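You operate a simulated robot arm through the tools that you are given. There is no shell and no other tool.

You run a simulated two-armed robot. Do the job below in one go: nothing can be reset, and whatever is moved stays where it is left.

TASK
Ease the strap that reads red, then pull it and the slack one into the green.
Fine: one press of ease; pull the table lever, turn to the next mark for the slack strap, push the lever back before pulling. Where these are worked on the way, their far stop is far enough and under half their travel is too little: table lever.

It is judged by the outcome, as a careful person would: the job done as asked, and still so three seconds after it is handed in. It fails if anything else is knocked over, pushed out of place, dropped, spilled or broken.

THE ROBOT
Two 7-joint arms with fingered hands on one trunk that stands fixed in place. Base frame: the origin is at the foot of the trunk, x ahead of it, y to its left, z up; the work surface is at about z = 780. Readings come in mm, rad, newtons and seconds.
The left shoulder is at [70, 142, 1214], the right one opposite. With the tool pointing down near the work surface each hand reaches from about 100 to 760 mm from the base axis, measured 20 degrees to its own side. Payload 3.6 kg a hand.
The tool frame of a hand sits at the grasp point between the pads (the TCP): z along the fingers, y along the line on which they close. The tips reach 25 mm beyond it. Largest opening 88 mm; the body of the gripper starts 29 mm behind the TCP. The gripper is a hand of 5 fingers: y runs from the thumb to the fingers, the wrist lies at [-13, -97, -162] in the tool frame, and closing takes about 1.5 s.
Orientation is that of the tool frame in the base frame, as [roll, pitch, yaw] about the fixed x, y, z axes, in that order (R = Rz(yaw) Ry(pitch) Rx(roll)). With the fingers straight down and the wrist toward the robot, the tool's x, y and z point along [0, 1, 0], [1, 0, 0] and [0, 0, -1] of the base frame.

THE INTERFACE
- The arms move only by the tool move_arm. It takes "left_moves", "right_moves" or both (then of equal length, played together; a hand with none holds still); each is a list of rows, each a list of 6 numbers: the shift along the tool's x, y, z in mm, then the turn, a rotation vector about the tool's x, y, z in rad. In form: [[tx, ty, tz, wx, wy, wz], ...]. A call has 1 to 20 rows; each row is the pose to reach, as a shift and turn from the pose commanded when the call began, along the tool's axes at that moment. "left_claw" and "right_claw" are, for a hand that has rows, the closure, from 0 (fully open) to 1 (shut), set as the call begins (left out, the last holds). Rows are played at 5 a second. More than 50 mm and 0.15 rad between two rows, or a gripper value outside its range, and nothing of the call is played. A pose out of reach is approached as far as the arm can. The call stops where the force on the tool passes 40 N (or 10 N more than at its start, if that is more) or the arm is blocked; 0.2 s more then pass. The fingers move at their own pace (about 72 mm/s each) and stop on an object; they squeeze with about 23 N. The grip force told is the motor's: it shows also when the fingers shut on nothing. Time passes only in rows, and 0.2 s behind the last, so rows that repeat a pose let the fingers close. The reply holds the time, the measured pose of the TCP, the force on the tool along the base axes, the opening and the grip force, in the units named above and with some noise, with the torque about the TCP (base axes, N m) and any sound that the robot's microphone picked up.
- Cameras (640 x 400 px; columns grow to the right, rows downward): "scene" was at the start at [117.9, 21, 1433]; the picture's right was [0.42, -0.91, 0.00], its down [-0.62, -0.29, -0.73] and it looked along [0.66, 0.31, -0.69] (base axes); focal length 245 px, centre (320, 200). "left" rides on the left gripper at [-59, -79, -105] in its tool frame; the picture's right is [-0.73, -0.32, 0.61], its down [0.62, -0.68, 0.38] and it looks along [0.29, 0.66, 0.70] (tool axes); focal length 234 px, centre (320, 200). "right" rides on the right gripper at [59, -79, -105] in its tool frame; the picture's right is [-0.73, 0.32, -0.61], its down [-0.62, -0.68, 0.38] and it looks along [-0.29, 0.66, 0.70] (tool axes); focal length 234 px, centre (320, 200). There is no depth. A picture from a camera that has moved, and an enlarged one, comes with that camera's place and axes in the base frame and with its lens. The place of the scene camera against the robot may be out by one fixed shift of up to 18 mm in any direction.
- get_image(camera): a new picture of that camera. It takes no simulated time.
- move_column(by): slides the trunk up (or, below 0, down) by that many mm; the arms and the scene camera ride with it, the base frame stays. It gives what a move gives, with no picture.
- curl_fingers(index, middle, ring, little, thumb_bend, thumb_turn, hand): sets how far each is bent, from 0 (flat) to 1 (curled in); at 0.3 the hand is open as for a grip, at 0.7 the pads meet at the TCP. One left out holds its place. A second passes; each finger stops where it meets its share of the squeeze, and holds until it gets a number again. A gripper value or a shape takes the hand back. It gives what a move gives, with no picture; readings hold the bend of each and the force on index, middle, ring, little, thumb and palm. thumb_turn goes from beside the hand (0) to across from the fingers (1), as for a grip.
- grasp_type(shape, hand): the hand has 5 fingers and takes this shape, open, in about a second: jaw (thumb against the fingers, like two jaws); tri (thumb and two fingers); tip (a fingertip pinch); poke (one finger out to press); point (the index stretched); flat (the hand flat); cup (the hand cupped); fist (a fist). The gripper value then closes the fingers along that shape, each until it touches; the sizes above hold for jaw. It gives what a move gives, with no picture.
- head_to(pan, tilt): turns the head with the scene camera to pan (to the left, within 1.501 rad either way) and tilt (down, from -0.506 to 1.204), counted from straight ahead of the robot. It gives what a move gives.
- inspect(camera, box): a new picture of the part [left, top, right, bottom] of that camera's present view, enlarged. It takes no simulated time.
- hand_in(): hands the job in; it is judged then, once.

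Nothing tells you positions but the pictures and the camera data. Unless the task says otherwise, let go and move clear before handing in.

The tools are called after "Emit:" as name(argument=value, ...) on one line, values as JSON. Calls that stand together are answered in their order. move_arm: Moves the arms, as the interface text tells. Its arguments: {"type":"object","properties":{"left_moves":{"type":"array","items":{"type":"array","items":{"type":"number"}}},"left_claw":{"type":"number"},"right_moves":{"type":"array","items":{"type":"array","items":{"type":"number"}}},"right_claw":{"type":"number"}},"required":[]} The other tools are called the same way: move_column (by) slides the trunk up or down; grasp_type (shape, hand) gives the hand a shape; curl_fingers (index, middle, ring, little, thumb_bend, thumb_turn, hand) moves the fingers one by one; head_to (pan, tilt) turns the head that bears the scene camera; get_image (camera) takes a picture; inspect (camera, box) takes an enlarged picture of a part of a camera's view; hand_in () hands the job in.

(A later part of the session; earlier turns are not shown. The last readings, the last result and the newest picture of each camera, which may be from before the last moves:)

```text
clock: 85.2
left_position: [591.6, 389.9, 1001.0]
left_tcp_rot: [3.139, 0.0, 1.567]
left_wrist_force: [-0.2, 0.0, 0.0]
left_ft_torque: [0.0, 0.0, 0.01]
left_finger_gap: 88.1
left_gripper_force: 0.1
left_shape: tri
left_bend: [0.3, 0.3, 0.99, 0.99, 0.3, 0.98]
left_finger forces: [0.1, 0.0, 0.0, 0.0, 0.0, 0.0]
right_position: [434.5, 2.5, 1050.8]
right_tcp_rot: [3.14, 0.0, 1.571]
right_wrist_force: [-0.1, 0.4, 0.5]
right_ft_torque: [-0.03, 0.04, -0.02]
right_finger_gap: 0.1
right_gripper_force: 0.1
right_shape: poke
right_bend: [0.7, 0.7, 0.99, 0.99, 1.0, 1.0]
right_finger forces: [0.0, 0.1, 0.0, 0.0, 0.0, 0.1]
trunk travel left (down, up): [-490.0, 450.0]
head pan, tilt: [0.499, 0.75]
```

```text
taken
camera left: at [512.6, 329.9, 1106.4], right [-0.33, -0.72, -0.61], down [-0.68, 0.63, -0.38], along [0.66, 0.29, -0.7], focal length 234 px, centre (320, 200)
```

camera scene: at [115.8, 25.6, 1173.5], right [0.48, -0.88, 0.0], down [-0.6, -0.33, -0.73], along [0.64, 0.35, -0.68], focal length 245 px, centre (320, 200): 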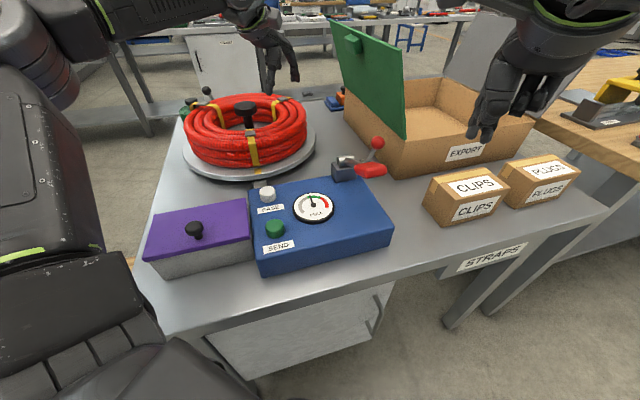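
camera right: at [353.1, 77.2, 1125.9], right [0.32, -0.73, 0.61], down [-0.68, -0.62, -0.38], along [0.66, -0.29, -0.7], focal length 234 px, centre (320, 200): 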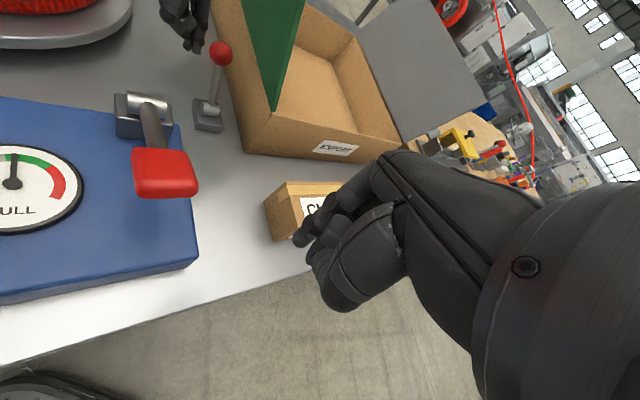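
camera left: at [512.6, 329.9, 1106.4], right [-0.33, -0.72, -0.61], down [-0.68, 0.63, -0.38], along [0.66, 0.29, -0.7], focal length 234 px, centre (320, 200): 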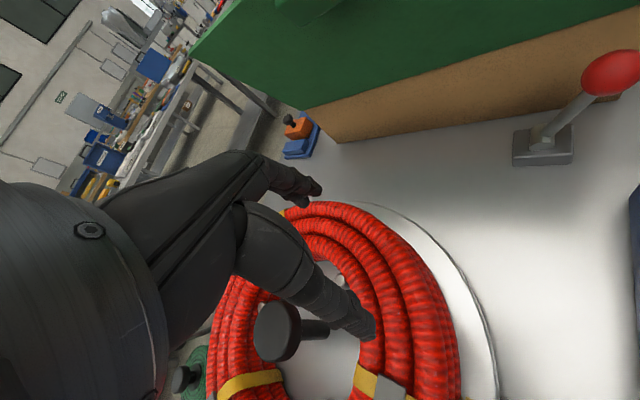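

Emit:
move_arm(left_moves=[[37, 4, 0, 0, 0, 0], [74, 8, 0, 0, 0, 0], [110, 12, 10, 0, 0, 0], [147, 15.5, 20, 0, 0, 0], [147, 15.5, 20, 0, 0, 0]])

Emit:
get_image(camera="scene")

Emit:
get_image(camera="left")

```text
clock: 86.4
left_position: [608.4, 535.7, 983.3]
left_tcp_rot: [3.14, -0.002, 1.565]
left_wrist_force: [-0.7, 0.2, 0.0]
left_ft_torque: [0.0, -0.02, 0.0]
left_finger_gap: 87.9
left_gripper_force: 0.2
left_shape: tri
left_bend: [0.3, 0.3, 0.99, 0.99, 0.3, 0.98]
left_finger forces: [0.0, 0.0, 0.1, 0.1, 0.1, 0.1]
right_position: [435.0, 1.9, 1051.9]
right_tcp_rot: [3.141, 0.0, 1.57]
right_wrist_force: [-0.7, 0.0, -0.6]
right_ft_torque: [0.02, 0.02, 0.01]
right_finger_gap: 0.1
right_gripper_force: 0.1
right_shape: poke
right_bend: [0.7, 0.7, 0.99, 0.99, 1.0, 1.0]
right_finger forces: [0.1, 0.0, 0.1, 0.1, 0.1, 0.0]
trunk travel left (down, up): [-490.0, 450.0]
head pan, tilt: [0.499, 0.75]
```

```text
taken
camera scene: at [115.3, 25.2, 1173.6], right [0.48, -0.88, 0.0], down [-0.6, -0.33, -0.73], along [0.64, 0.35, -0.68], focal length 245 px, centre (320, 200)
```

scene: 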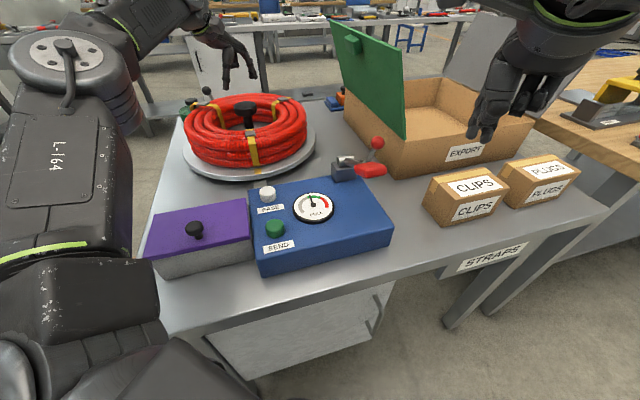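

```text
taken
camera left: at [529.0, 476.5, 1087.9], right [-0.33, -0.72, -0.61], down [-0.68, 0.63, -0.38], along [0.66, 0.29, -0.69], focal length 234 px, centre (320, 200)
```

left: 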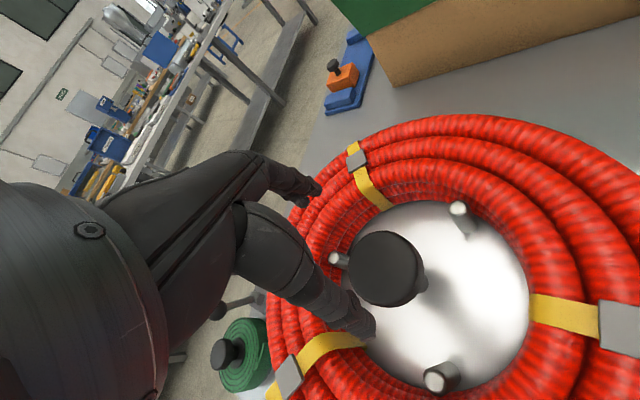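

I see the knob, three pegs and the three straps clearly. I take the centre as (604, 532), so I'll line up over the knob and come down around it.

Emit:
move_arm(left_moves=[[-3.7, -4.4, 20, 0, 0, 0], [-3.7, -4.4, 40, 0, 0, 0], [-3.7, -4.4, 55, 0, 0, 0], [-3.7, -4.4, 55, 0, 0, 0]])

Emit:
get_image(camera="left")

Emit:
inspect(camera="scene", box=[180, 20, 330, 180])

```text
clock: 87.4
left_position: [603.6, 533.6, 926.3]
left_tcp_rot: [-3.14, -0.001, 1.569]
left_wrist_force: [0.0, -0.3, -0.4]
left_ft_torque: [0.0, 0.0, 0.01]
left_finger_gap: 88.1
left_gripper_force: 0.1
left_shape: tri
left_bend: [0.3, 0.3, 0.99, 0.99, 0.3, 0.98]
left_finger forces: [0.0, 0.1, 0.0, 0.1, 0.0, 0.0]
right_position: [434.2, 2.1, 1051.1]
right_tcp_rot: [-3.141, 0.0, 1.571]
right_wrist_force: [-0.6, -0.8, -0.4]
right_ft_torque: [0.0, -0.02, 0.0]
right_finger_gap: 0.0
right_gripper_force: 0.1
right_shape: poke
right_bend: [0.7, 0.7, 0.99, 0.99, 1.0, 1.0]
right_finger forces: [0.0, 0.1, 0.0, 0.1, 0.0, 0.0]
trunk travel left (down, up): [-490.0, 450.0]
head pan, tilt: [0.499, 0.75]
```

```text
taken
camera left: at [525.1, 472.9, 1031.7], right [-0.33, -0.72, -0.61], down [-0.68, 0.63, -0.38], along [0.66, 0.29, -0.7], focal length 234 px, centre (320, 200)
```

left: 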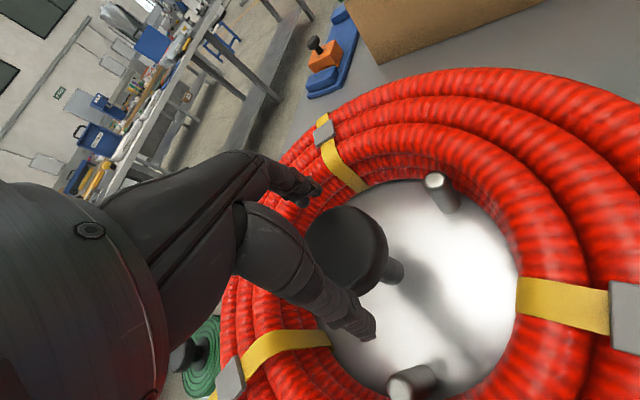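

```text
2.50 times, centred on (255, 100) of scene
camera zoom: at [115.9, 25.4, 1173.5], right [0.48, -0.88, 0.0], down [-0.6, -0.33, -0.73], along [0.64, 0.35, -0.68], focal length 612 px, centre (482, 450)
```

zoom: 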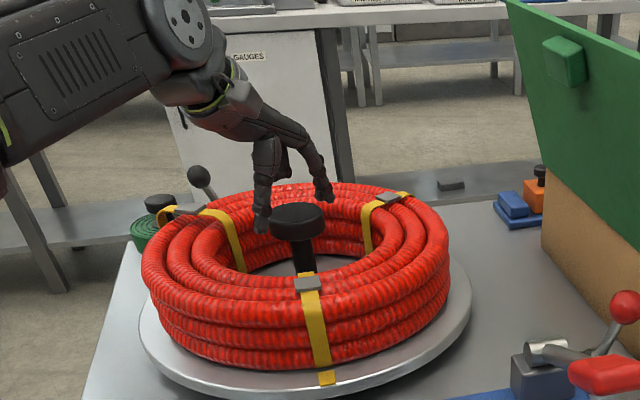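

Emit:
move_arm(left_moves=[[-4.5, 0.5, 12, 0, 0, 0], [-4.5, 0.5, 24, 0, 0, 0], [-4.5, 0.5, 36, 0, 0, 0], [-4.5, 0.5, 36, 0, 0, 0]])

Emit:
get_image(camera="left")

Emit:
inspect(camera="scene", box=[180, 20, 330, 180])

```text
clock: 88.3
left_position: [604.6, 528.1, 899.8]
left_tcp_rot: [3.117, -0.005, 1.568]
left_wrist_force: [1.2, 5.9, 26.6]
left_ft_torque: [0.62, -0.38, 0.04]
left_finger_gap: 88.1
left_gripper_force: 0.0
left_shape: tri
left_bend: [0.3, 0.3, 0.99, 0.99, 0.3, 0.98]
left_finger forces: [0.0, 0.1, 27.5, 0.1, 0.0, 0.1]
right_position: [433.4, 1.2, 1053.0]
right_tcp_rot: [3.14, -0.002, 1.572]
right_wrist_force: [0.4, 0.1, -0.5]
right_ft_torque: [0.0, 0.02, 0.01]
right_finger_gap: 0.2
right_gripper_force: 0.1
right_shape: poke
right_bend: [0.7, 0.7, 0.99, 0.99, 1.0, 1.0]
right_finger forces: [0.0, 0.1, 0.1, 0.1, 0.0, 0.1]
trunk travel left (down, up): [-490.0, 450.0]
head pan, tilt: [0.499, 0.75]
stopped in row 4 (left hand): the force on the tool passed its limit at 44 N (the readings are from after the stop); the commanded pose is now the measured one
```

```text
taken
camera left: at [524.1, 467.5, 1003.2], right [-0.31, -0.72, -0.62], down [-0.67, 0.63, -0.4], along [0.67, 0.29, -0.68], focal length 234 px, centre (320, 200)
```

left: 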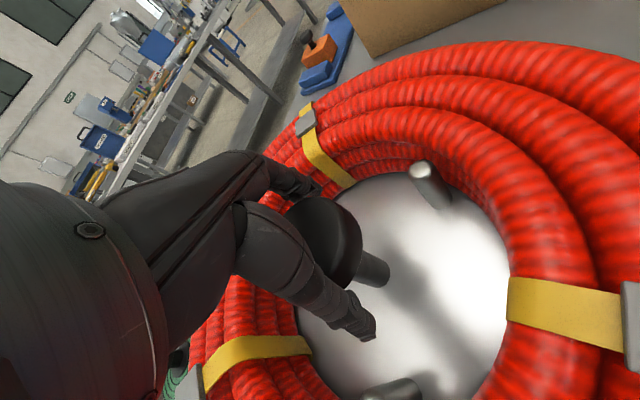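

```text
2.50 times, centred on (255, 100) of scene
camera zoom: at [113.6, 23.7, 1174.1], right [0.48, -0.88, 0.0], down [-0.6, -0.33, -0.73], along [0.64, 0.35, -0.68], focal length 612 px, centre (482, 450)
```

zoom: 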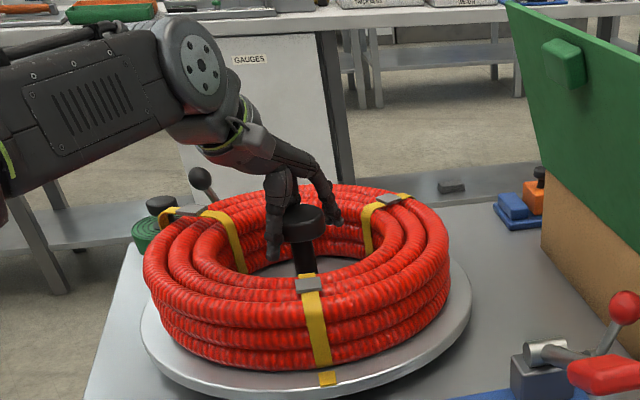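

The curled ring finger touched the knob top, so I'll lift, switch to the full jaw shape with no curled fingers, and come down again.

Emit:
move_arm(left_moves=[[0, 0, -12, 0.012, 0, 0], [0, 0, -32, 0.024, 0, 0], [0, 0, -32, 0.024, 0, 0]])

Emit:
grasp_type(shape="jaw", hand="left")

Emit:
get_image(camera="left")

Emit:
inspect(camera="scene", box=[180, 20, 330, 180])

```text
clock: 89.1
left_position: [604.7, 530.3, 925.6]
left_tcp_rot: [-3.13, -0.004, 1.567]
left_wrist_force: [0.3, 0.4, -0.9]
left_ft_torque: [-0.02, 0.0, 0.0]
left_finger_gap: 88.0
left_gripper_force: 0.3
left_shape: tri
left_bend: [0.3, 0.3, 0.99, 0.99, 0.3, 0.98]
left_finger forces: [0.0, 0.0, 0.0, 0.1, 0.0, 0.0]
right_position: [435.4, 2.9, 1050.0]
right_tcp_rot: [-3.141, -0.001, 1.571]
right_wrist_force: [0.7, 0.6, 0.0]
right_ft_torque: [0.01, 0.06, -0.03]
right_finger_gap: 0.0
right_gripper_force: 0.0
right_shape: poke
right_bend: [0.7, 0.7, 0.99, 0.99, 1.0, 1.0]
right_finger forces: [0.0, 0.0, 0.0, 0.1, 0.0, 0.0]
trunk travel left (down, up): [-490.0, 450.0]
head pan, tilt: [0.499, 0.75]
```

```text
clock: 90.0
left_position: [605.4, 530.6, 924.6]
left_tcp_rot: [-3.129, -0.001, 1.567]
left_wrist_force: [0.1, 1.2, -0.2]
left_ft_torque: [0.01, 0.04, 0.01]
left_finger_gap: 87.9
left_gripper_force: 0.1
left_shape: jaw
left_bend: [0.3, 0.3, 0.3, 0.3, 0.3, 0.98]
left_finger forces: [0.1, 0.1, 0.0, 0.0, 0.1, 0.0]
right_position: [434.4, 2.3, 1051.6]
right_tcp_rot: [3.141, -0.001, 1.571]
right_wrist_force: [-0.3, -0.1, 0.0]
right_ft_torque: [-0.03, 0.03, -0.01]
right_finger_gap: 0.2
right_gripper_force: 0.1
right_shape: poke
right_bend: [0.7, 0.7, 0.99, 0.99, 1.0, 1.0]
right_finger forces: [0.0, 0.0, 0.0, 0.0, 0.1, 0.0]
trunk travel left (down, up): [-490.0, 450.0]
head pan, tilt: [0.499, 0.75]
```

```text
taken
camera left: at [527.4, 469.8, 1031.5], right [-0.33, -0.72, -0.6], down [-0.68, 0.63, -0.37], along [0.65, 0.29, -0.7], focal length 234 px, centre (320, 200)
```

left: 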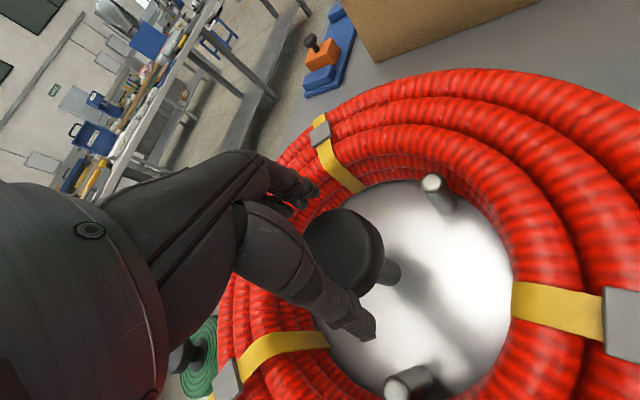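

```text
2.50 times, centred on (255, 100) of scene
camera zoom: at [116.2, 25.8, 1173.4], right [0.48, -0.88, 0.0], down [-0.6, -0.33, -0.73], along [0.64, 0.35, -0.68], focal length 612 px, centre (482, 450)
```

zoom: 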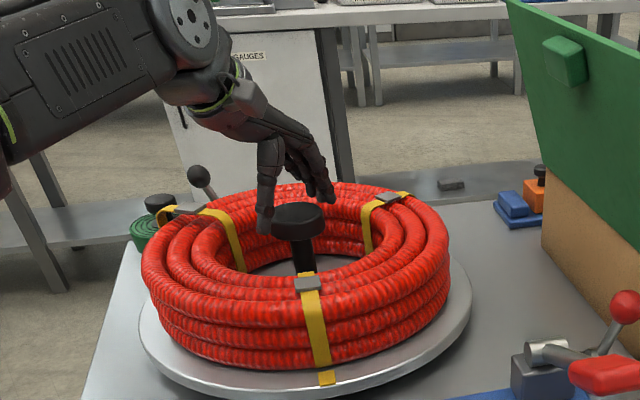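

Emit:
move_arm(left_moves=[[-1, 0, 10, -0.012, 0, 0], [-1, 0, 20, -0.012, 0, 0], [-1, 0, 28, -0.012, 0, 0], [-1, 0, 34, -0.012, 0, 0], [-1, 0, 34, -0.012, 0, 0]])

Emit:
inspect(camera="scene", box=[180, 20, 330, 180])

```text
clock: 91.2
left_position: [604.1, 527.4, 892.0]
left_tcp_rot: [3.14, -0.001, 1.567]
left_wrist_force: [-0.6, 0.7, 0.4]
left_ft_torque: [0.02, -0.03, -0.01]
left_finger_gap: 88.0
left_gripper_force: 0.0
left_shape: jaw
left_bend: [0.3, 0.3, 0.3, 0.3, 0.3, 0.98]
left_finger forces: [0.0, 0.0, 0.0, 0.1, 0.3, 0.1]
right_position: [435.4, 2.3, 1050.2]
right_tcp_rot: [3.141, 0.0, 1.571]
right_wrist_force: [-1.0, -0.2, 0.0]
right_ft_torque: [0.0, 0.01, -0.01]
right_finger_gap: 0.0
right_gripper_force: 0.2
right_shape: poke
right_bend: [0.7, 0.7, 0.99, 0.99, 1.0, 1.0]
right_finger forces: [0.0, 0.1, 0.0, 0.1, 0.1, 0.0]
trunk travel left (down, up): [-490.0, 450.0]
head pan, tilt: [0.499, 0.75]
```

```text
2.50 times, centred on (255, 100) of scene
camera zoom: at [115.7, 25.6, 1173.6], right [0.48, -0.88, 0.0], down [-0.6, -0.33, -0.73], along [0.64, 0.35, -0.68], focal length 612 px, centre (482, 450)
```

zoom: 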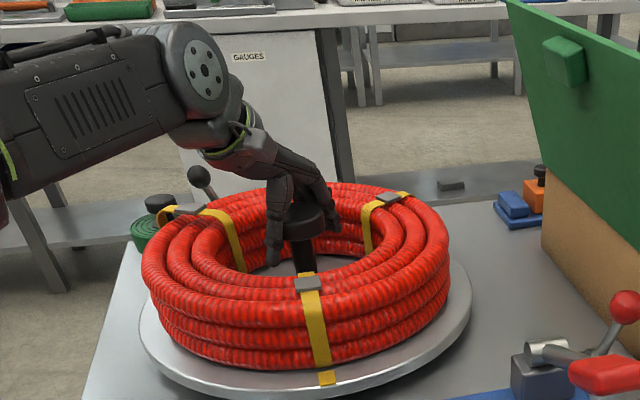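

The hand straddles the knob without contact. Closing the grip now.

Emit:
move_arm(left_moves=[[0, 0, 0, 0, 0, 0], [0, 0, 0, 0, 0, 0], [0, 0, 0, 0, 0, 0], [0, 0, 0, 0, 0, 0], [0, 0, 0, 0, 0, 0], [0, 0, 0, 0, 0, 0], [0, 0, 0, 0, 0, 0], [0, 0, 0, 0, 0, 0]], left_claw=1)

Emit:
get_image(camera="left")

Emit:
inspect(camera="scene", box=[180, 20, 330, 180])

```text
clock: 93.0
left_position: [607.2, 525.9, 891.0]
left_tcp_rot: [-3.14, -0.004, 1.566]
left_wrist_force: [14.3, -0.8, 2.7]
left_ft_torque: [0.08, -0.48, 0.04]
left_finger_gap: 28.6
left_gripper_force: 23.2
left_shape: jaw
left_bend: [0.73, 0.68, 0.71, 0.7, 0.67, 0.97]
left_finger forces: [24.0, 16.7, 2.5, 0.0, 32.6, 0.0]
right_position: [437.0, 3.2, 1049.3]
right_tcp_rot: [-3.139, -0.001, 1.571]
right_wrist_force: [-0.8, -0.3, 0.0]
right_ft_torque: [-0.03, 0.01, 0.03]
right_finger_gap: 0.0
right_gripper_force: 0.1
right_shape: poke
right_bend: [0.7, 0.7, 0.99, 0.99, 1.0, 1.0]
right_finger forces: [0.0, 0.0, 0.0, 0.0, 0.0, 0.0]
trunk travel left (down, up): [-490.0, 450.0]
head pan, tilt: [0.499, 0.75]
```

```text
taken
camera left: at [527.9, 467.1, 996.8], right [-0.33, -0.72, -0.61], down [-0.68, 0.63, -0.38], along [0.66, 0.29, -0.7], focal length 234 px, centre (320, 200)
```

left: 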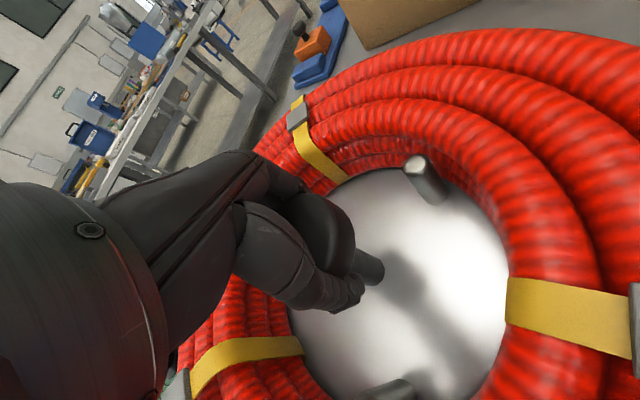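

```text
2.50 times, centred on (255, 100) of scene
camera zoom: at [118.3, 25.3, 1173.3], right [0.48, -0.88, 0.0], down [-0.6, -0.33, -0.73], along [0.64, 0.35, -0.68], focal length 612 px, centre (482, 450)
```

zoom: 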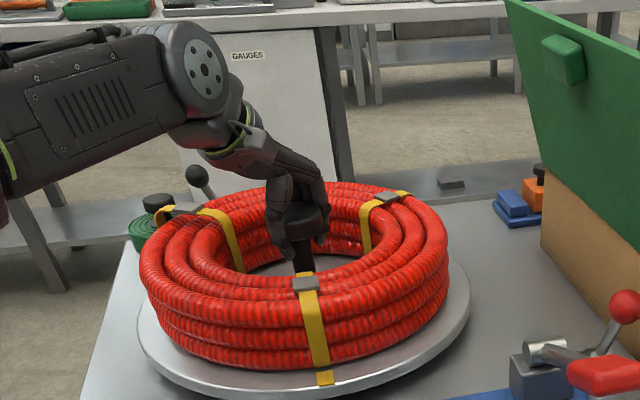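

The fingers slipped under the knob onto its post. I'll open, raise the hand about 15 mm so the pads meet the knob's side, and grip again.

Emit:
move_arm(left_moves=[[0, 0, 0, 0, 0, 0], [0, 0, 0, 0, 0, 0], [0, 0, 0, 0, 0, 0], [0, 0, 0, 0, 0, 0], [0, 0, 0, 0, 0, 0], [0, 0, 0, 0, 0, 0], [0, 0, -8, 0, 0, 0], [2, 0, -17, 0, 0, 0], [2, 0, -17, 0, 0, 0]], left_claw=0)

Emit:
move_arm(left_moves=[[0, 0, 0, 0, 0, 0], [0, 0, 0, 0, 0, 0], [0, 0, 0, 0, 0, 0], [0, 0, 0, 0, 0, 0], [0, 0, 0, 0, 0, 0], [0, 0, 0, 0, 0, 0], [0, 0, 0, 0, 0, 0], [0, 0, 0, 0, 0, 0]], left_claw=1)

Emit:
get_image(camera="left")

Emit:
inspect(camera="scene", box=[180, 20, 330, 180])

```text
clock: 95.0
left_position: [605.0, 529.8, 909.7]
left_tcp_rot: [3.138, -0.002, 1.569]
left_wrist_force: [-0.7, 0.8, -0.2]
left_ft_torque: [0.03, -0.03, 0.02]
left_finger_gap: 87.8
left_gripper_force: 0.1
left_shape: jaw
left_bend: [0.3, 0.3, 0.3, 0.3, 0.3, 0.98]
left_finger forces: [0.1, 0.1, 0.1, 0.0, 0.0, 0.0]
right_position: [435.2, 1.8, 1051.0]
right_tcp_rot: [-3.141, 0.001, 1.573]
right_wrist_force: [-0.2, 0.0, -0.1]
right_ft_torque: [-0.02, -0.02, -0.03]
right_finger_gap: 0.1
right_gripper_force: 0.0
right_shape: poke
right_bend: [0.7, 0.7, 0.99, 0.99, 1.0, 1.0]
right_finger forces: [0.0, 0.0, 0.0, 0.0, 0.0, 0.0]
trunk travel left (down, up): [-490.0, 450.0]
head pan, tilt: [0.499, 0.75]
```

```text
clock: 96.8
left_position: [604.2, 529.7, 908.9]
left_tcp_rot: [-3.141, -0.001, 1.566]
left_wrist_force: [-6.5, -3.4, -7.6]
left_ft_torque: [-0.01, 0.16, -0.05]
left_finger_gap: 51.7
left_gripper_force: 23.6
left_shape: jaw
left_bend: [0.74, 0.45, 0.47, 0.45, 0.6, 0.99]
left_finger forces: [11.3, 6.4, 0.3, 0.0, 23.6, 0.0]
right_position: [435.6, 3.0, 1050.9]
right_tcp_rot: [-3.141, -0.001, 1.572]
right_wrist_force: [-0.4, 0.1, -0.3]
right_ft_torque: [0.02, 0.04, -0.02]
right_finger_gap: 0.0
right_gripper_force: 0.1
right_shape: poke
right_bend: [0.7, 0.7, 0.99, 0.99, 1.0, 1.0]
right_finger forces: [0.0, 0.0, 0.0, 0.0, 0.0, 0.0]
trunk travel left (down, up): [-490.0, 450.0]
head pan, tilt: [0.499, 0.75]
```

```text
taken
camera left: at [525.7, 470.5, 1014.4], right [-0.33, -0.72, -0.61], down [-0.68, 0.63, -0.38], along [0.66, 0.29, -0.7], focal length 234 px, centre (320, 200)
```

left: 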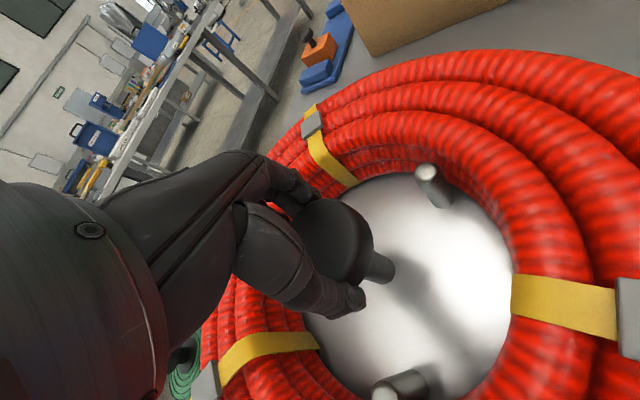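

```text
2.50 times, centred on (255, 100) of scene
camera zoom: at [115.9, 26.2, 1173.5], right [0.48, -0.88, 0.0], down [-0.6, -0.33, -0.73], along [0.64, 0.35, -0.68], focal length 612 px, centre (482, 450)
```

zoom: 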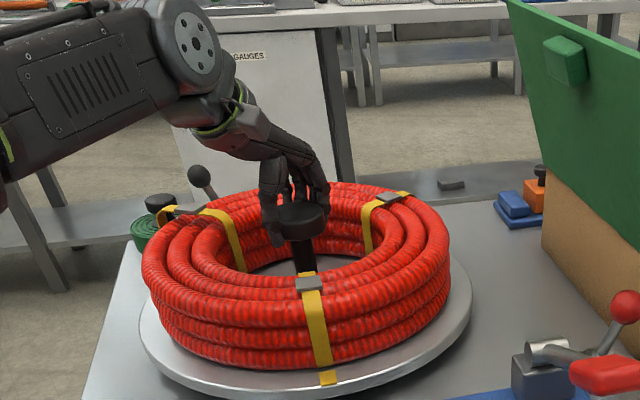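

The grip is now on the knob's side. I'll try a small counter-clockwise twist to see whether the table follows.

Emit:
move_arm(left_moves=[[0, 0, 0, 0, 0, -0.05], [0, 0, 0, 0, 0, -0.1], [0, 0, 0, 0, 0, -0.15], [0, 0, 0, 0, 0, -0.2], [0, 0, 0, 0, 0, -0.2]])

Emit:
get_image(camera="left")

Emit:
inspect(camera="scene", box=[180, 20, 330, 180])

```text
clock: 98.0
left_position: [604.0, 530.2, 907.2]
left_tcp_rot: [-3.141, 0.0, 1.767]
left_wrist_force: [-6.6, 1.1, -4.5]
left_ft_torque: [-0.03, 0.21, 0.01]
left_finger_gap: 51.3
left_gripper_force: 22.9
left_shape: jaw
left_bend: [0.74, 0.45, 0.48, 0.45, 0.6, 0.99]
left_finger forces: [10.5, 6.0, 1.8, 0.1, 24.2, 0.0]
right_position: [435.1, 2.7, 1051.1]
right_tcp_rot: [-3.141, 0.001, 1.573]
right_wrist_force: [0.8, 0.2, -0.2]
right_ft_torque: [0.01, -0.01, -0.02]
right_finger_gap: 0.0
right_gripper_force: 0.0
right_shape: poke
right_bend: [0.7, 0.7, 0.99, 0.99, 1.0, 1.0]
right_finger forces: [0.0, 0.0, 0.0, 0.0, 0.1, 0.1]
trunk travel left (down, up): [-490.0, 450.0]
head pan, tilt: [0.499, 0.75]
```

```text
taken
camera left: at [539.1, 456.2, 1014.0], right [-0.17, -0.77, -0.61], down [-0.79, 0.48, -0.38], along [0.59, 0.41, -0.69], focal length 234 px, centre (320, 200)
```

left: 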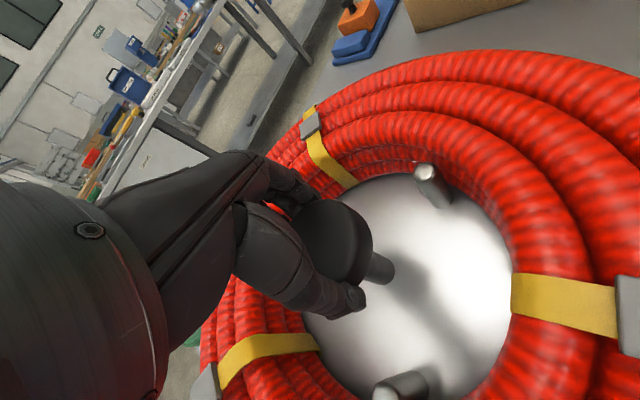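

```text
2.50 times, centred on (255, 100) of scene
camera zoom: at [115.3, 26.4, 1173.6], right [0.48, -0.88, 0.0], down [-0.6, -0.33, -0.73], along [0.64, 0.35, -0.68], focal length 612 px, centre (482, 450)
```

zoom: 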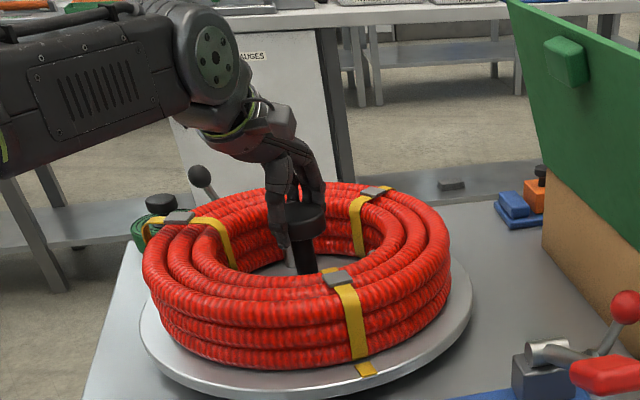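

The table turns with the knob: the eased strap is swinging to the right and the slack one is coming round. I'll continue the twist.

Emit:
move_arm(left_moves=[[0, 0, 0, 0, 0, -0.08], [0, 0, 0, 0, 0, -0.16], [0, 0, 0, 0, 0, -0.24], [0, 0, 0, 0, 0, -0.32], [0, 0, 0, 0, 0, -0.4], [0, 0, 0, 0, 0, -0.48], [0, 0, 0, 0, 0, -0.56], [0, 0, 0, 0, 0, -0.56]])

Emit:
get_image(camera="left")

Emit:
get_image(camera="scene")

```text
clock: 99.8
left_position: [605.8, 531.1, 908.2]
left_tcp_rot: [3.139, 0.0, 2.328]
left_wrist_force: [-6.1, 2.7, -5.5]
left_ft_torque: [-0.05, 0.14, -0.01]
left_finger_gap: 51.2
left_gripper_force: 22.9
left_shape: jaw
left_bend: [0.74, 0.45, 0.48, 0.45, 0.6, 1.0]
left_finger forces: [11.4, 6.5, 3.5, 0.0, 23.3, 0.0]
right_position: [434.7, 3.7, 1051.6]
right_tcp_rot: [-3.141, 0.002, 1.572]
right_wrist_force: [-0.3, -0.4, -0.1]
right_ft_torque: [0.02, 0.0, 0.04]
right_finger_gap: 0.0
right_gripper_force: 0.0
right_shape: poke
right_bend: [0.7, 0.7, 0.99, 0.99, 1.0, 1.0]
right_finger forces: [0.0, 0.1, 0.1, 0.0, 0.0, 0.0]
trunk travel left (down, up): [-490.0, 450.0]
head pan, tilt: [0.499, 0.75]
```

```text
taken
camera left: at [588.0, 433.2, 1014.0], right [0.27, -0.75, -0.61], down [-0.92, -0.02, -0.38], along [0.28, 0.66, -0.7], focal length 234 px, centre (320, 200)
```

left: 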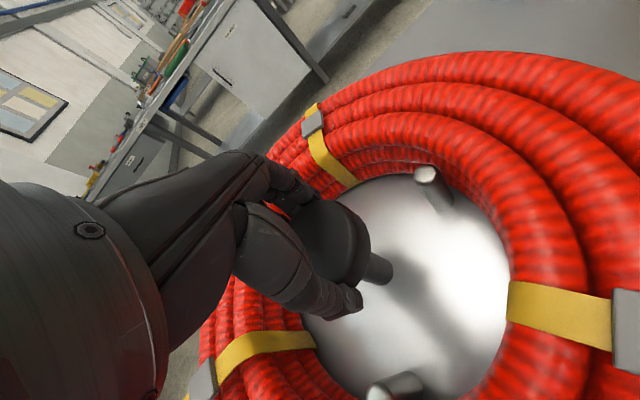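

```text
taken
camera scene: at [115.5, 26.8, 1173.5], right [0.48, -0.88, 0.0], down [-0.6, -0.33, -0.73], along [0.64, 0.35, -0.68], focal length 245 px, centre (320, 200)
```

scene: 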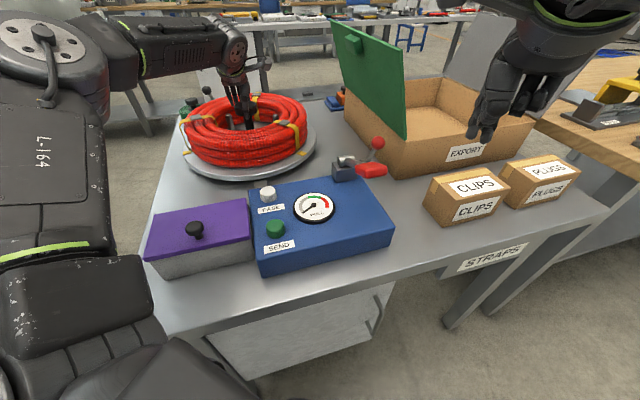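

Emit:
move_arm(left_moves=[[0, 0, 0, 0, 0, -0.08], [0, 0, 0, 0, 0, -0.16], [0, 0, 0, 0, 0, -0.24], [0, 0, 0, 0, 0, -0.32], [0, 0, 0, 0, 0, -0.4], [0, 0, 0, 0, 0, -0.4]])

Emit:
get_image(camera="left")

Emit:
get_image(camera="scene")

```text
clock: 101.2
left_position: [604.3, 532.8, 908.8]
left_tcp_rot: [3.141, 0.0, 2.732]
left_wrist_force: [-5.2, 5.0, -4.7]
left_ft_torque: [0.0, 0.13, 0.02]
left_finger_gap: 51.0
left_gripper_force: 23.1
left_shape: jaw
left_bend: [0.74, 0.45, 0.46, 0.45, 0.6, 1.0]
left_finger forces: [12.6, 7.3, 4.1, 0.0, 21.0, 0.0]
right_position: [435.4, 3.8, 1052.1]
right_tcp_rot: [3.142, 0.002, 1.573]
right_wrist_force: [0.4, -0.4, -0.8]
right_ft_torque: [0.01, 0.03, 0.0]
right_finger_gap: 0.1
right_gripper_force: 0.1
right_shape: poke
right_bend: [0.7, 0.7, 0.99, 0.99, 1.0, 1.0]
right_finger forces: [0.0, 0.0, 0.0, 0.0, 0.0, 0.0]
trunk travel left (down, up): [-490.0, 450.0]
head pan, tilt: [0.499, 0.75]
```

```text
taken
camera left: at [627.0, 434.6, 1013.9], right [0.54, -0.59, -0.61], down [-0.84, -0.37, -0.38], along [0.0, 0.72, -0.7], focal length 234 px, centre (320, 200)
```

left: 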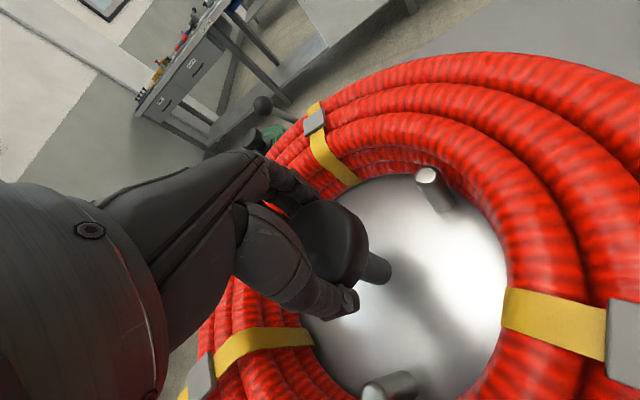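

```text
taken
camera scene: at [115.6, 27.4, 1173.5], right [0.48, -0.88, 0.0], down [-0.6, -0.33, -0.73], along [0.64, 0.35, -0.68], focal length 245 px, centre (320, 200)
```

scene: 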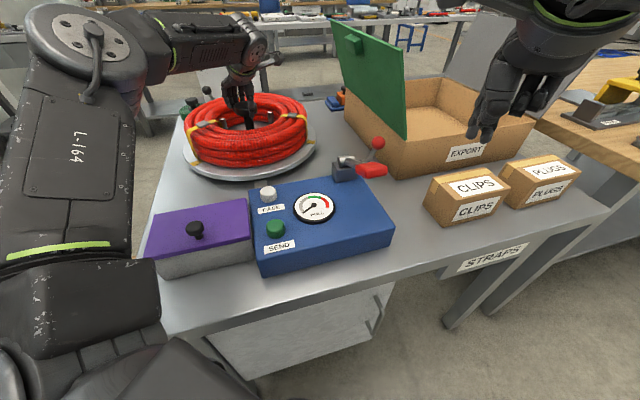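

Emit:
move_arm(left_moves=[[0, 0, 0, 0, 0, -0.08], [0, 0, 0, 0, 0, -0.16], [0, 0, 0, 0, 0, -0.24], [0, 0, 0, 0, 0, -0.32], [0, 0, 0, 0, 0, -0.32]])

Emit:
get_image(camera="left")

Emit:
inspect(camera="scene", box=[170, 60, 330, 200])

```text
clock: 102.4
left_position: [603.9, 531.6, 909.4]
left_tcp_rot: [-3.142, 0.002, 3.048]
left_wrist_force: [-6.6, 5.2, -3.9]
left_ft_torque: [-0.03, 0.12, -0.05]
left_finger_gap: 51.1
left_gripper_force: 23.2
left_shape: jaw
left_bend: [0.74, 0.44, 0.45, 0.45, 0.61, 1.0]
left_finger forces: [12.9, 7.8, 4.0, 0.0, 20.4, 0.0]
right_position: [435.0, 3.9, 1050.8]
right_tcp_rot: [3.14, 0.002, 1.572]
right_wrist_force: [-0.4, 0.5, -0.2]
right_ft_torque: [0.02, -0.02, -0.02]
right_finger_gap: 0.0
right_gripper_force: 0.1
right_shape: poke
right_bend: [0.7, 0.7, 0.99, 0.99, 1.0, 1.0]
right_finger forces: [0.0, 0.0, 0.0, 0.1, 0.0, 0.0]
trunk travel left (down, up): [-490.0, 450.0]
head pan, tilt: [0.499, 0.75]
```

```text
taken
camera left: at [655.7, 446.3, 1013.7], right [0.69, -0.39, -0.61], down [-0.68, -0.62, -0.38], along [-0.23, 0.68, -0.7], focal length 234 px, centre (320, 200)
```

left: 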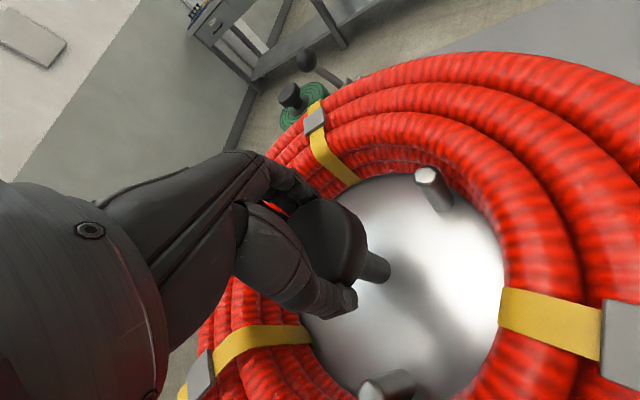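

```text
2.86 times, centred on (250, 130) of scene
camera zoom: at [115.1, 27.2, 1173.6], right [0.48, -0.88, 0.0], down [-0.6, -0.33, -0.73], along [0.64, 0.35, -0.68], focal length 699 px, centre (520, 400)
```

zoom: 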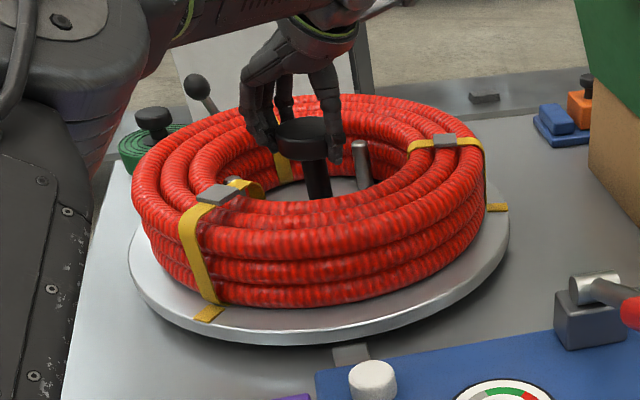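

About 85° done. The slack strap's rim mark is approaching the pointer, with about 35° to go, so I continue.

Emit:
move_arm(left_moves=[[0, 0, 0, 0, 0, -0.08], [0, 0, 0, 0, 0, -0.16], [0, 0, 0, 0, 0, -0.24], [0, 0, 0, 0, 0, -0.32], [0, 0, 0, 0, 0, -0.32]])

Emit:
get_image(camera="left")

Emit:
inspect(camera="scene", box=[170, 60, 330, 200])

```text
clock: 103.6
left_position: [564.4, 544.9, 886.9]
left_tcp_rot: [3.139, 0.008, -2.914]
left_wrist_force: [-11.4, 7.7, 2.8]
left_ft_torque: [-0.17, -0.21, -0.17]
left_finger_gap: 25.8
left_gripper_force: 23.0
left_shape: jaw
left_bend: [0.76, 0.52, 0.49, 0.45, 0.8, 1.0]
left_finger forces: [0.1, 0.1, 0.0, 0.1, 11.6, 0.0]
left hand out of reach, approached as far as the arm can: row 2, 3, 4, 5
right_position: [434.3, 2.0, 1051.5]
right_tcp_rot: [3.14, 0.0, 1.572]
right_wrist_force: [0.7, 0.1, -0.4]
right_ft_torque: [0.02, 0.01, 0.0]
right_finger_gap: 0.1
right_gripper_force: 0.0
right_shape: poke
right_bend: [0.7, 0.7, 0.99, 0.99, 1.0, 1.0]
right_finger forces: [0.0, 0.0, 0.0, 0.0, 0.0, 0.1]
trunk travel left (down, up): [-490.0, 450.0]
head pan, tilt: [0.499, 0.75]
```

```text
taken
camera left: at [640.1, 479.2, 993.0], right [0.78, -0.15, -0.6], down [-0.45, -0.8, -0.39], along [-0.43, 0.58, -0.7], focal length 234 px, centre (320, 200)
```

left: 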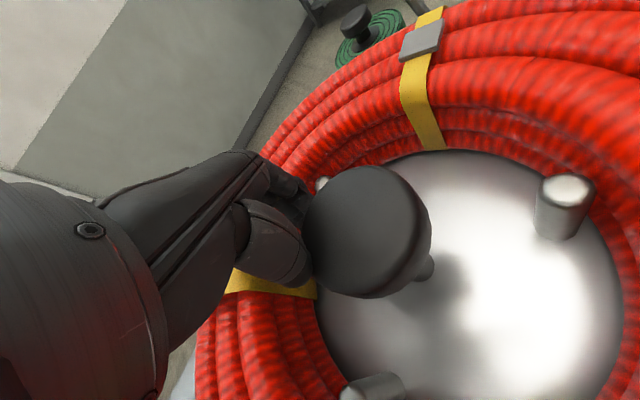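

```text
2.86 times, centred on (250, 130) of scene
camera zoom: at [113.5, 26.7, 1173.8], right [0.48, -0.88, 0.0], down [-0.6, -0.33, -0.73], along [0.64, 0.35, -0.68], focal length 699 px, centre (520, 400)
```

zoom: 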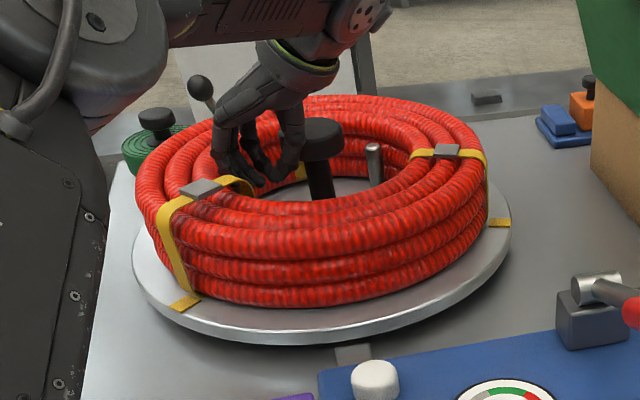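

The arm ran out of rotation and the fingers slid off the knob, and the table drifted back a few degrees. I'll lift the hand out gently, then regrip from the starting yaw.

Emit:
move_arm(left_moves=[[0, 0, -4, 0, 0, 0], [0, 0, -8, 0, 0, 0], [0, 0, -12, 0, 0, 0], [0, 0, -12, 0, 0, 0]])

Emit:
get_image(camera="left")

```text
clock: 104.6
left_position: [563.4, 543.0, 895.5]
left_tcp_rot: [-3.141, 0.006, -2.92]
left_wrist_force: [-1.4, -0.8, -1.4]
left_ft_torque: [-0.01, -0.02, -0.1]
left_finger_gap: 26.1
left_gripper_force: 23.6
left_shape: jaw
left_bend: [0.76, 0.52, 0.49, 0.45, 0.8, 1.0]
left_finger forces: [0.1, 0.0, 0.0, 0.1, 1.8, 0.0]
left hand out of reach, approached as far as the arm can: row 2, 3, 4
right_position: [436.1, 0.7, 1051.2]
right_tcp_rot: [-3.141, 0.001, 1.571]
right_wrist_force: [0.2, 0.4, 0.0]
right_ft_torque: [-0.04, 0.01, 0.0]
right_finger_gap: 0.0
right_gripper_force: 0.2
right_shape: poke
right_bend: [0.7, 0.7, 0.99, 0.99, 1.0, 1.0]
right_finger forces: [0.0, 0.0, 0.0, 0.0, 0.0, 0.1]
trunk travel left (down, up): [-490.0, 450.0]
head pan, tilt: [0.499, 0.75]
```

```text
taken
camera left: at [638.2, 476.8, 1001.3], right [0.78, -0.15, -0.6], down [-0.46, -0.8, -0.39], along [-0.42, 0.58, -0.7], focal length 234 px, centre (320, 200)
```

left: 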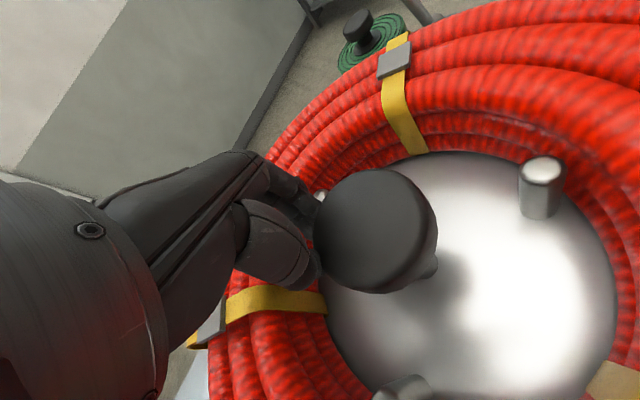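

Emit:
move_arm(left_moves=[[0, 0, -12, 0, 0, 0.05], [0, 0, -24, 0, 0, 0.12], [0, 0, -36, 0, 0, 0.22], [0, 0, -48, 0, 0, 0.34], [0, 0, -60, 0, 0, 0.46], [0, 0, -60, 0, 0, 0.46]])

Emit:
get_image(camera="scene")

Emit:
get_image(camera="left")

```text
clock: 106.0
left_position: [563.8, 541.1, 956.2]
left_tcp_rot: [3.139, 0.0, 2.907]
left_wrist_force: [0.3, -1.0, -0.3]
left_ft_torque: [0.02, -0.02, 0.0]
left_finger_gap: 26.3
left_gripper_force: 23.1
left_shape: jaw
left_bend: [0.76, 0.52, 0.49, 0.45, 0.8, 1.0]
left_finger forces: [0.0, 0.0, 0.0, 0.0, 0.1, 0.0]
right_position: [436.0, 2.2, 1051.9]
right_tcp_rot: [3.141, -0.001, 1.572]
right_wrist_force: [-0.3, -0.5, 0.0]
right_ft_torque: [0.04, -0.03, -0.01]
right_finger_gap: 0.0
right_gripper_force: 0.1
right_shape: poke
right_bend: [0.7, 0.7, 0.99, 0.99, 1.0, 1.0]
right_finger forces: [0.0, 0.0, 0.1, 0.0, 0.1, 0.1]
trunk travel left (down, up): [-490.0, 450.0]
head pan, tilt: [0.499, 0.75]
```

```text
taken
camera scene: at [116.1, 25.5, 1173.5], right [0.48, -0.88, 0.0], down [-0.6, -0.33, -0.73], along [0.64, 0.35, -0.68], focal length 245 px, centre (320, 200)
```

scene: 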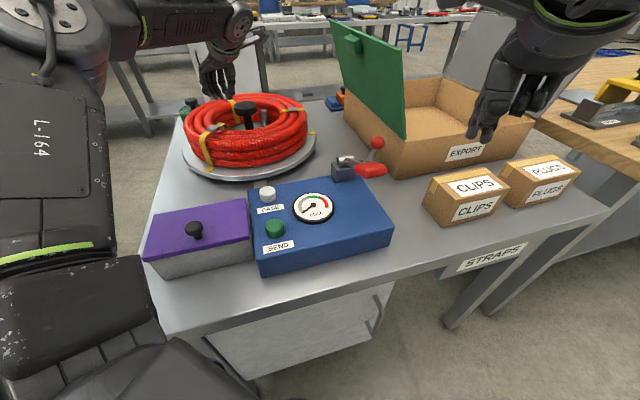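

```text
taken
camera left: at [603.1, 450.1, 1060.6], right [0.63, -0.48, -0.61], down [-0.77, -0.52, -0.39], along [-0.13, 0.71, -0.69], focal length 234 px, centre (320, 200)
```

left: 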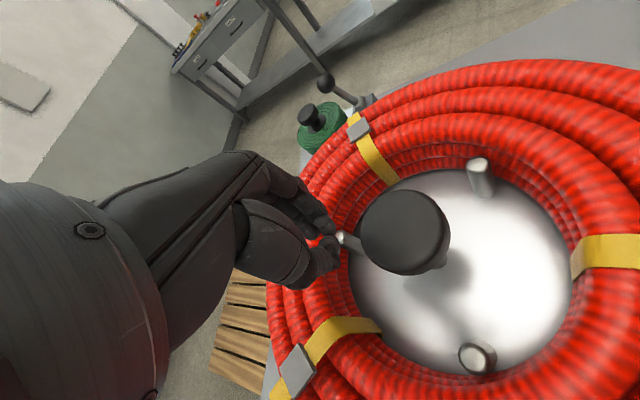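

Emit:
inspect(camera="scene", box=[175, 80, 325, 205])

```text
3.20 times, centred on (250, 142) of scene
camera zoom: at [116.1, 25.5, 1173.5], right [0.48, -0.88, 0.0], down [-0.6, -0.33, -0.73], along [0.64, 0.35, -0.68], focal length 783 px, centre (544, 384)
```

zoom: 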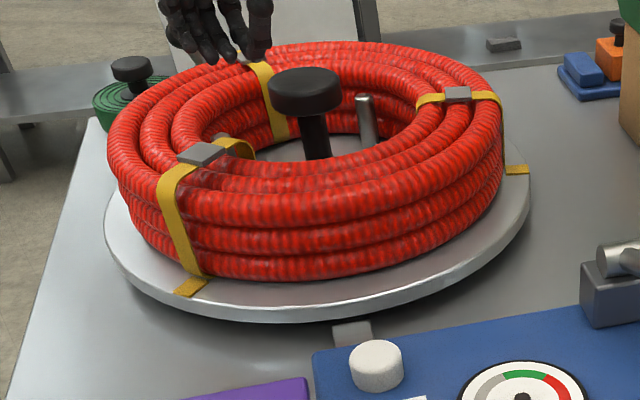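

The table has turned about 80° of the 120°. I'll open the hand, rotate it back above the knob to a yaw in its comfortable range, and regrip.

Emit:
move_arm(left_moves=[[-5, 0, -10, 0, 0, 0.12], [-10, 0, -10, 0, 0, 0.25], [-16, 0, -10, 0, 0, 0.38], [-22, 0, -10, 0, 0, 0.51], [-28, 0, -10, 0, 0, 0.64], [-34, 0, -10, 0, 0, 0.77], [-38, 0.5, -10, 0, 0, 0.9], [-41, 0.5, -10, 0, 0, 1.03], [-41, 0.5, -10, 0, 0, 1.03]], left_claw=0)

Emit:
get_image(camera="left")

Emit:
inspect(camera="scene", box=[175, 40, 325, 205])

```text
clock: 108.0
left_position: [603.2, 531.9, 966.1]
left_tcp_rot: [3.14, -0.001, 1.876]
left_wrist_force: [-0.5, 0.6, 0.8]
left_ft_torque: [0.01, -0.01, -0.03]
left_finger_gap: 87.6
left_gripper_force: 0.1
left_shape: jaw
left_bend: [0.3, 0.3, 0.3, 0.3, 0.3, 0.98]
left_finger forces: [0.0, 0.0, 0.0, 0.1, 0.0, 0.0]
right_position: [434.3, 1.6, 1051.3]
right_tcp_rot: [-3.141, 0.0, 1.572]
right_wrist_force: [-0.3, 0.1, 0.0]
right_ft_torque: [-0.01, 0.01, 0.0]
right_finger_gap: 0.0
right_gripper_force: 0.2
right_shape: poke
right_bend: [0.7, 0.7, 0.99, 0.99, 1.0, 1.0]
right_finger forces: [0.1, 0.0, 0.0, 0.0, 0.1, 0.0]
trunk travel left (down, up): [-490.0, 450.0]
head pan, tilt: [0.499, 0.75]
```

```text
taken
camera left: at [546.2, 450.5, 1071.4], right [-0.09, -0.79, -0.61], down [-0.84, 0.39, -0.38], along [0.54, 0.48, -0.69], focal length 234 px, centre (320, 200)
```

left: 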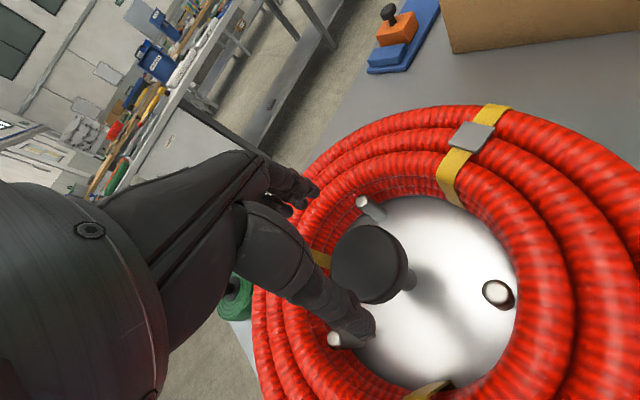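

```text
2.42 times, centred on (250, 122) of scene
camera zoom: at [115.8, 25.5, 1173.6], right [0.48, -0.88, 0.0], down [-0.6, -0.33, -0.73], along [0.64, 0.35, -0.68], focal length 593 px, centre (490, 388)
```

zoom: 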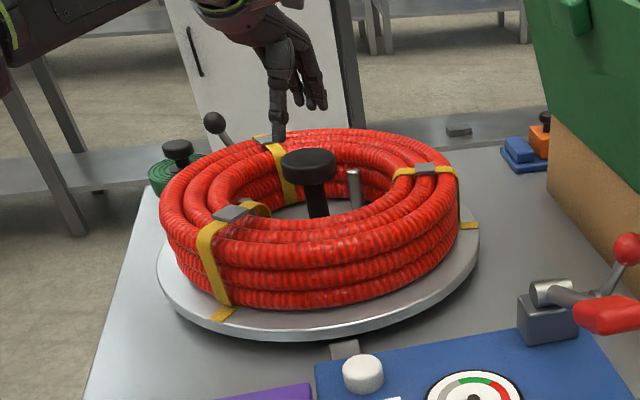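

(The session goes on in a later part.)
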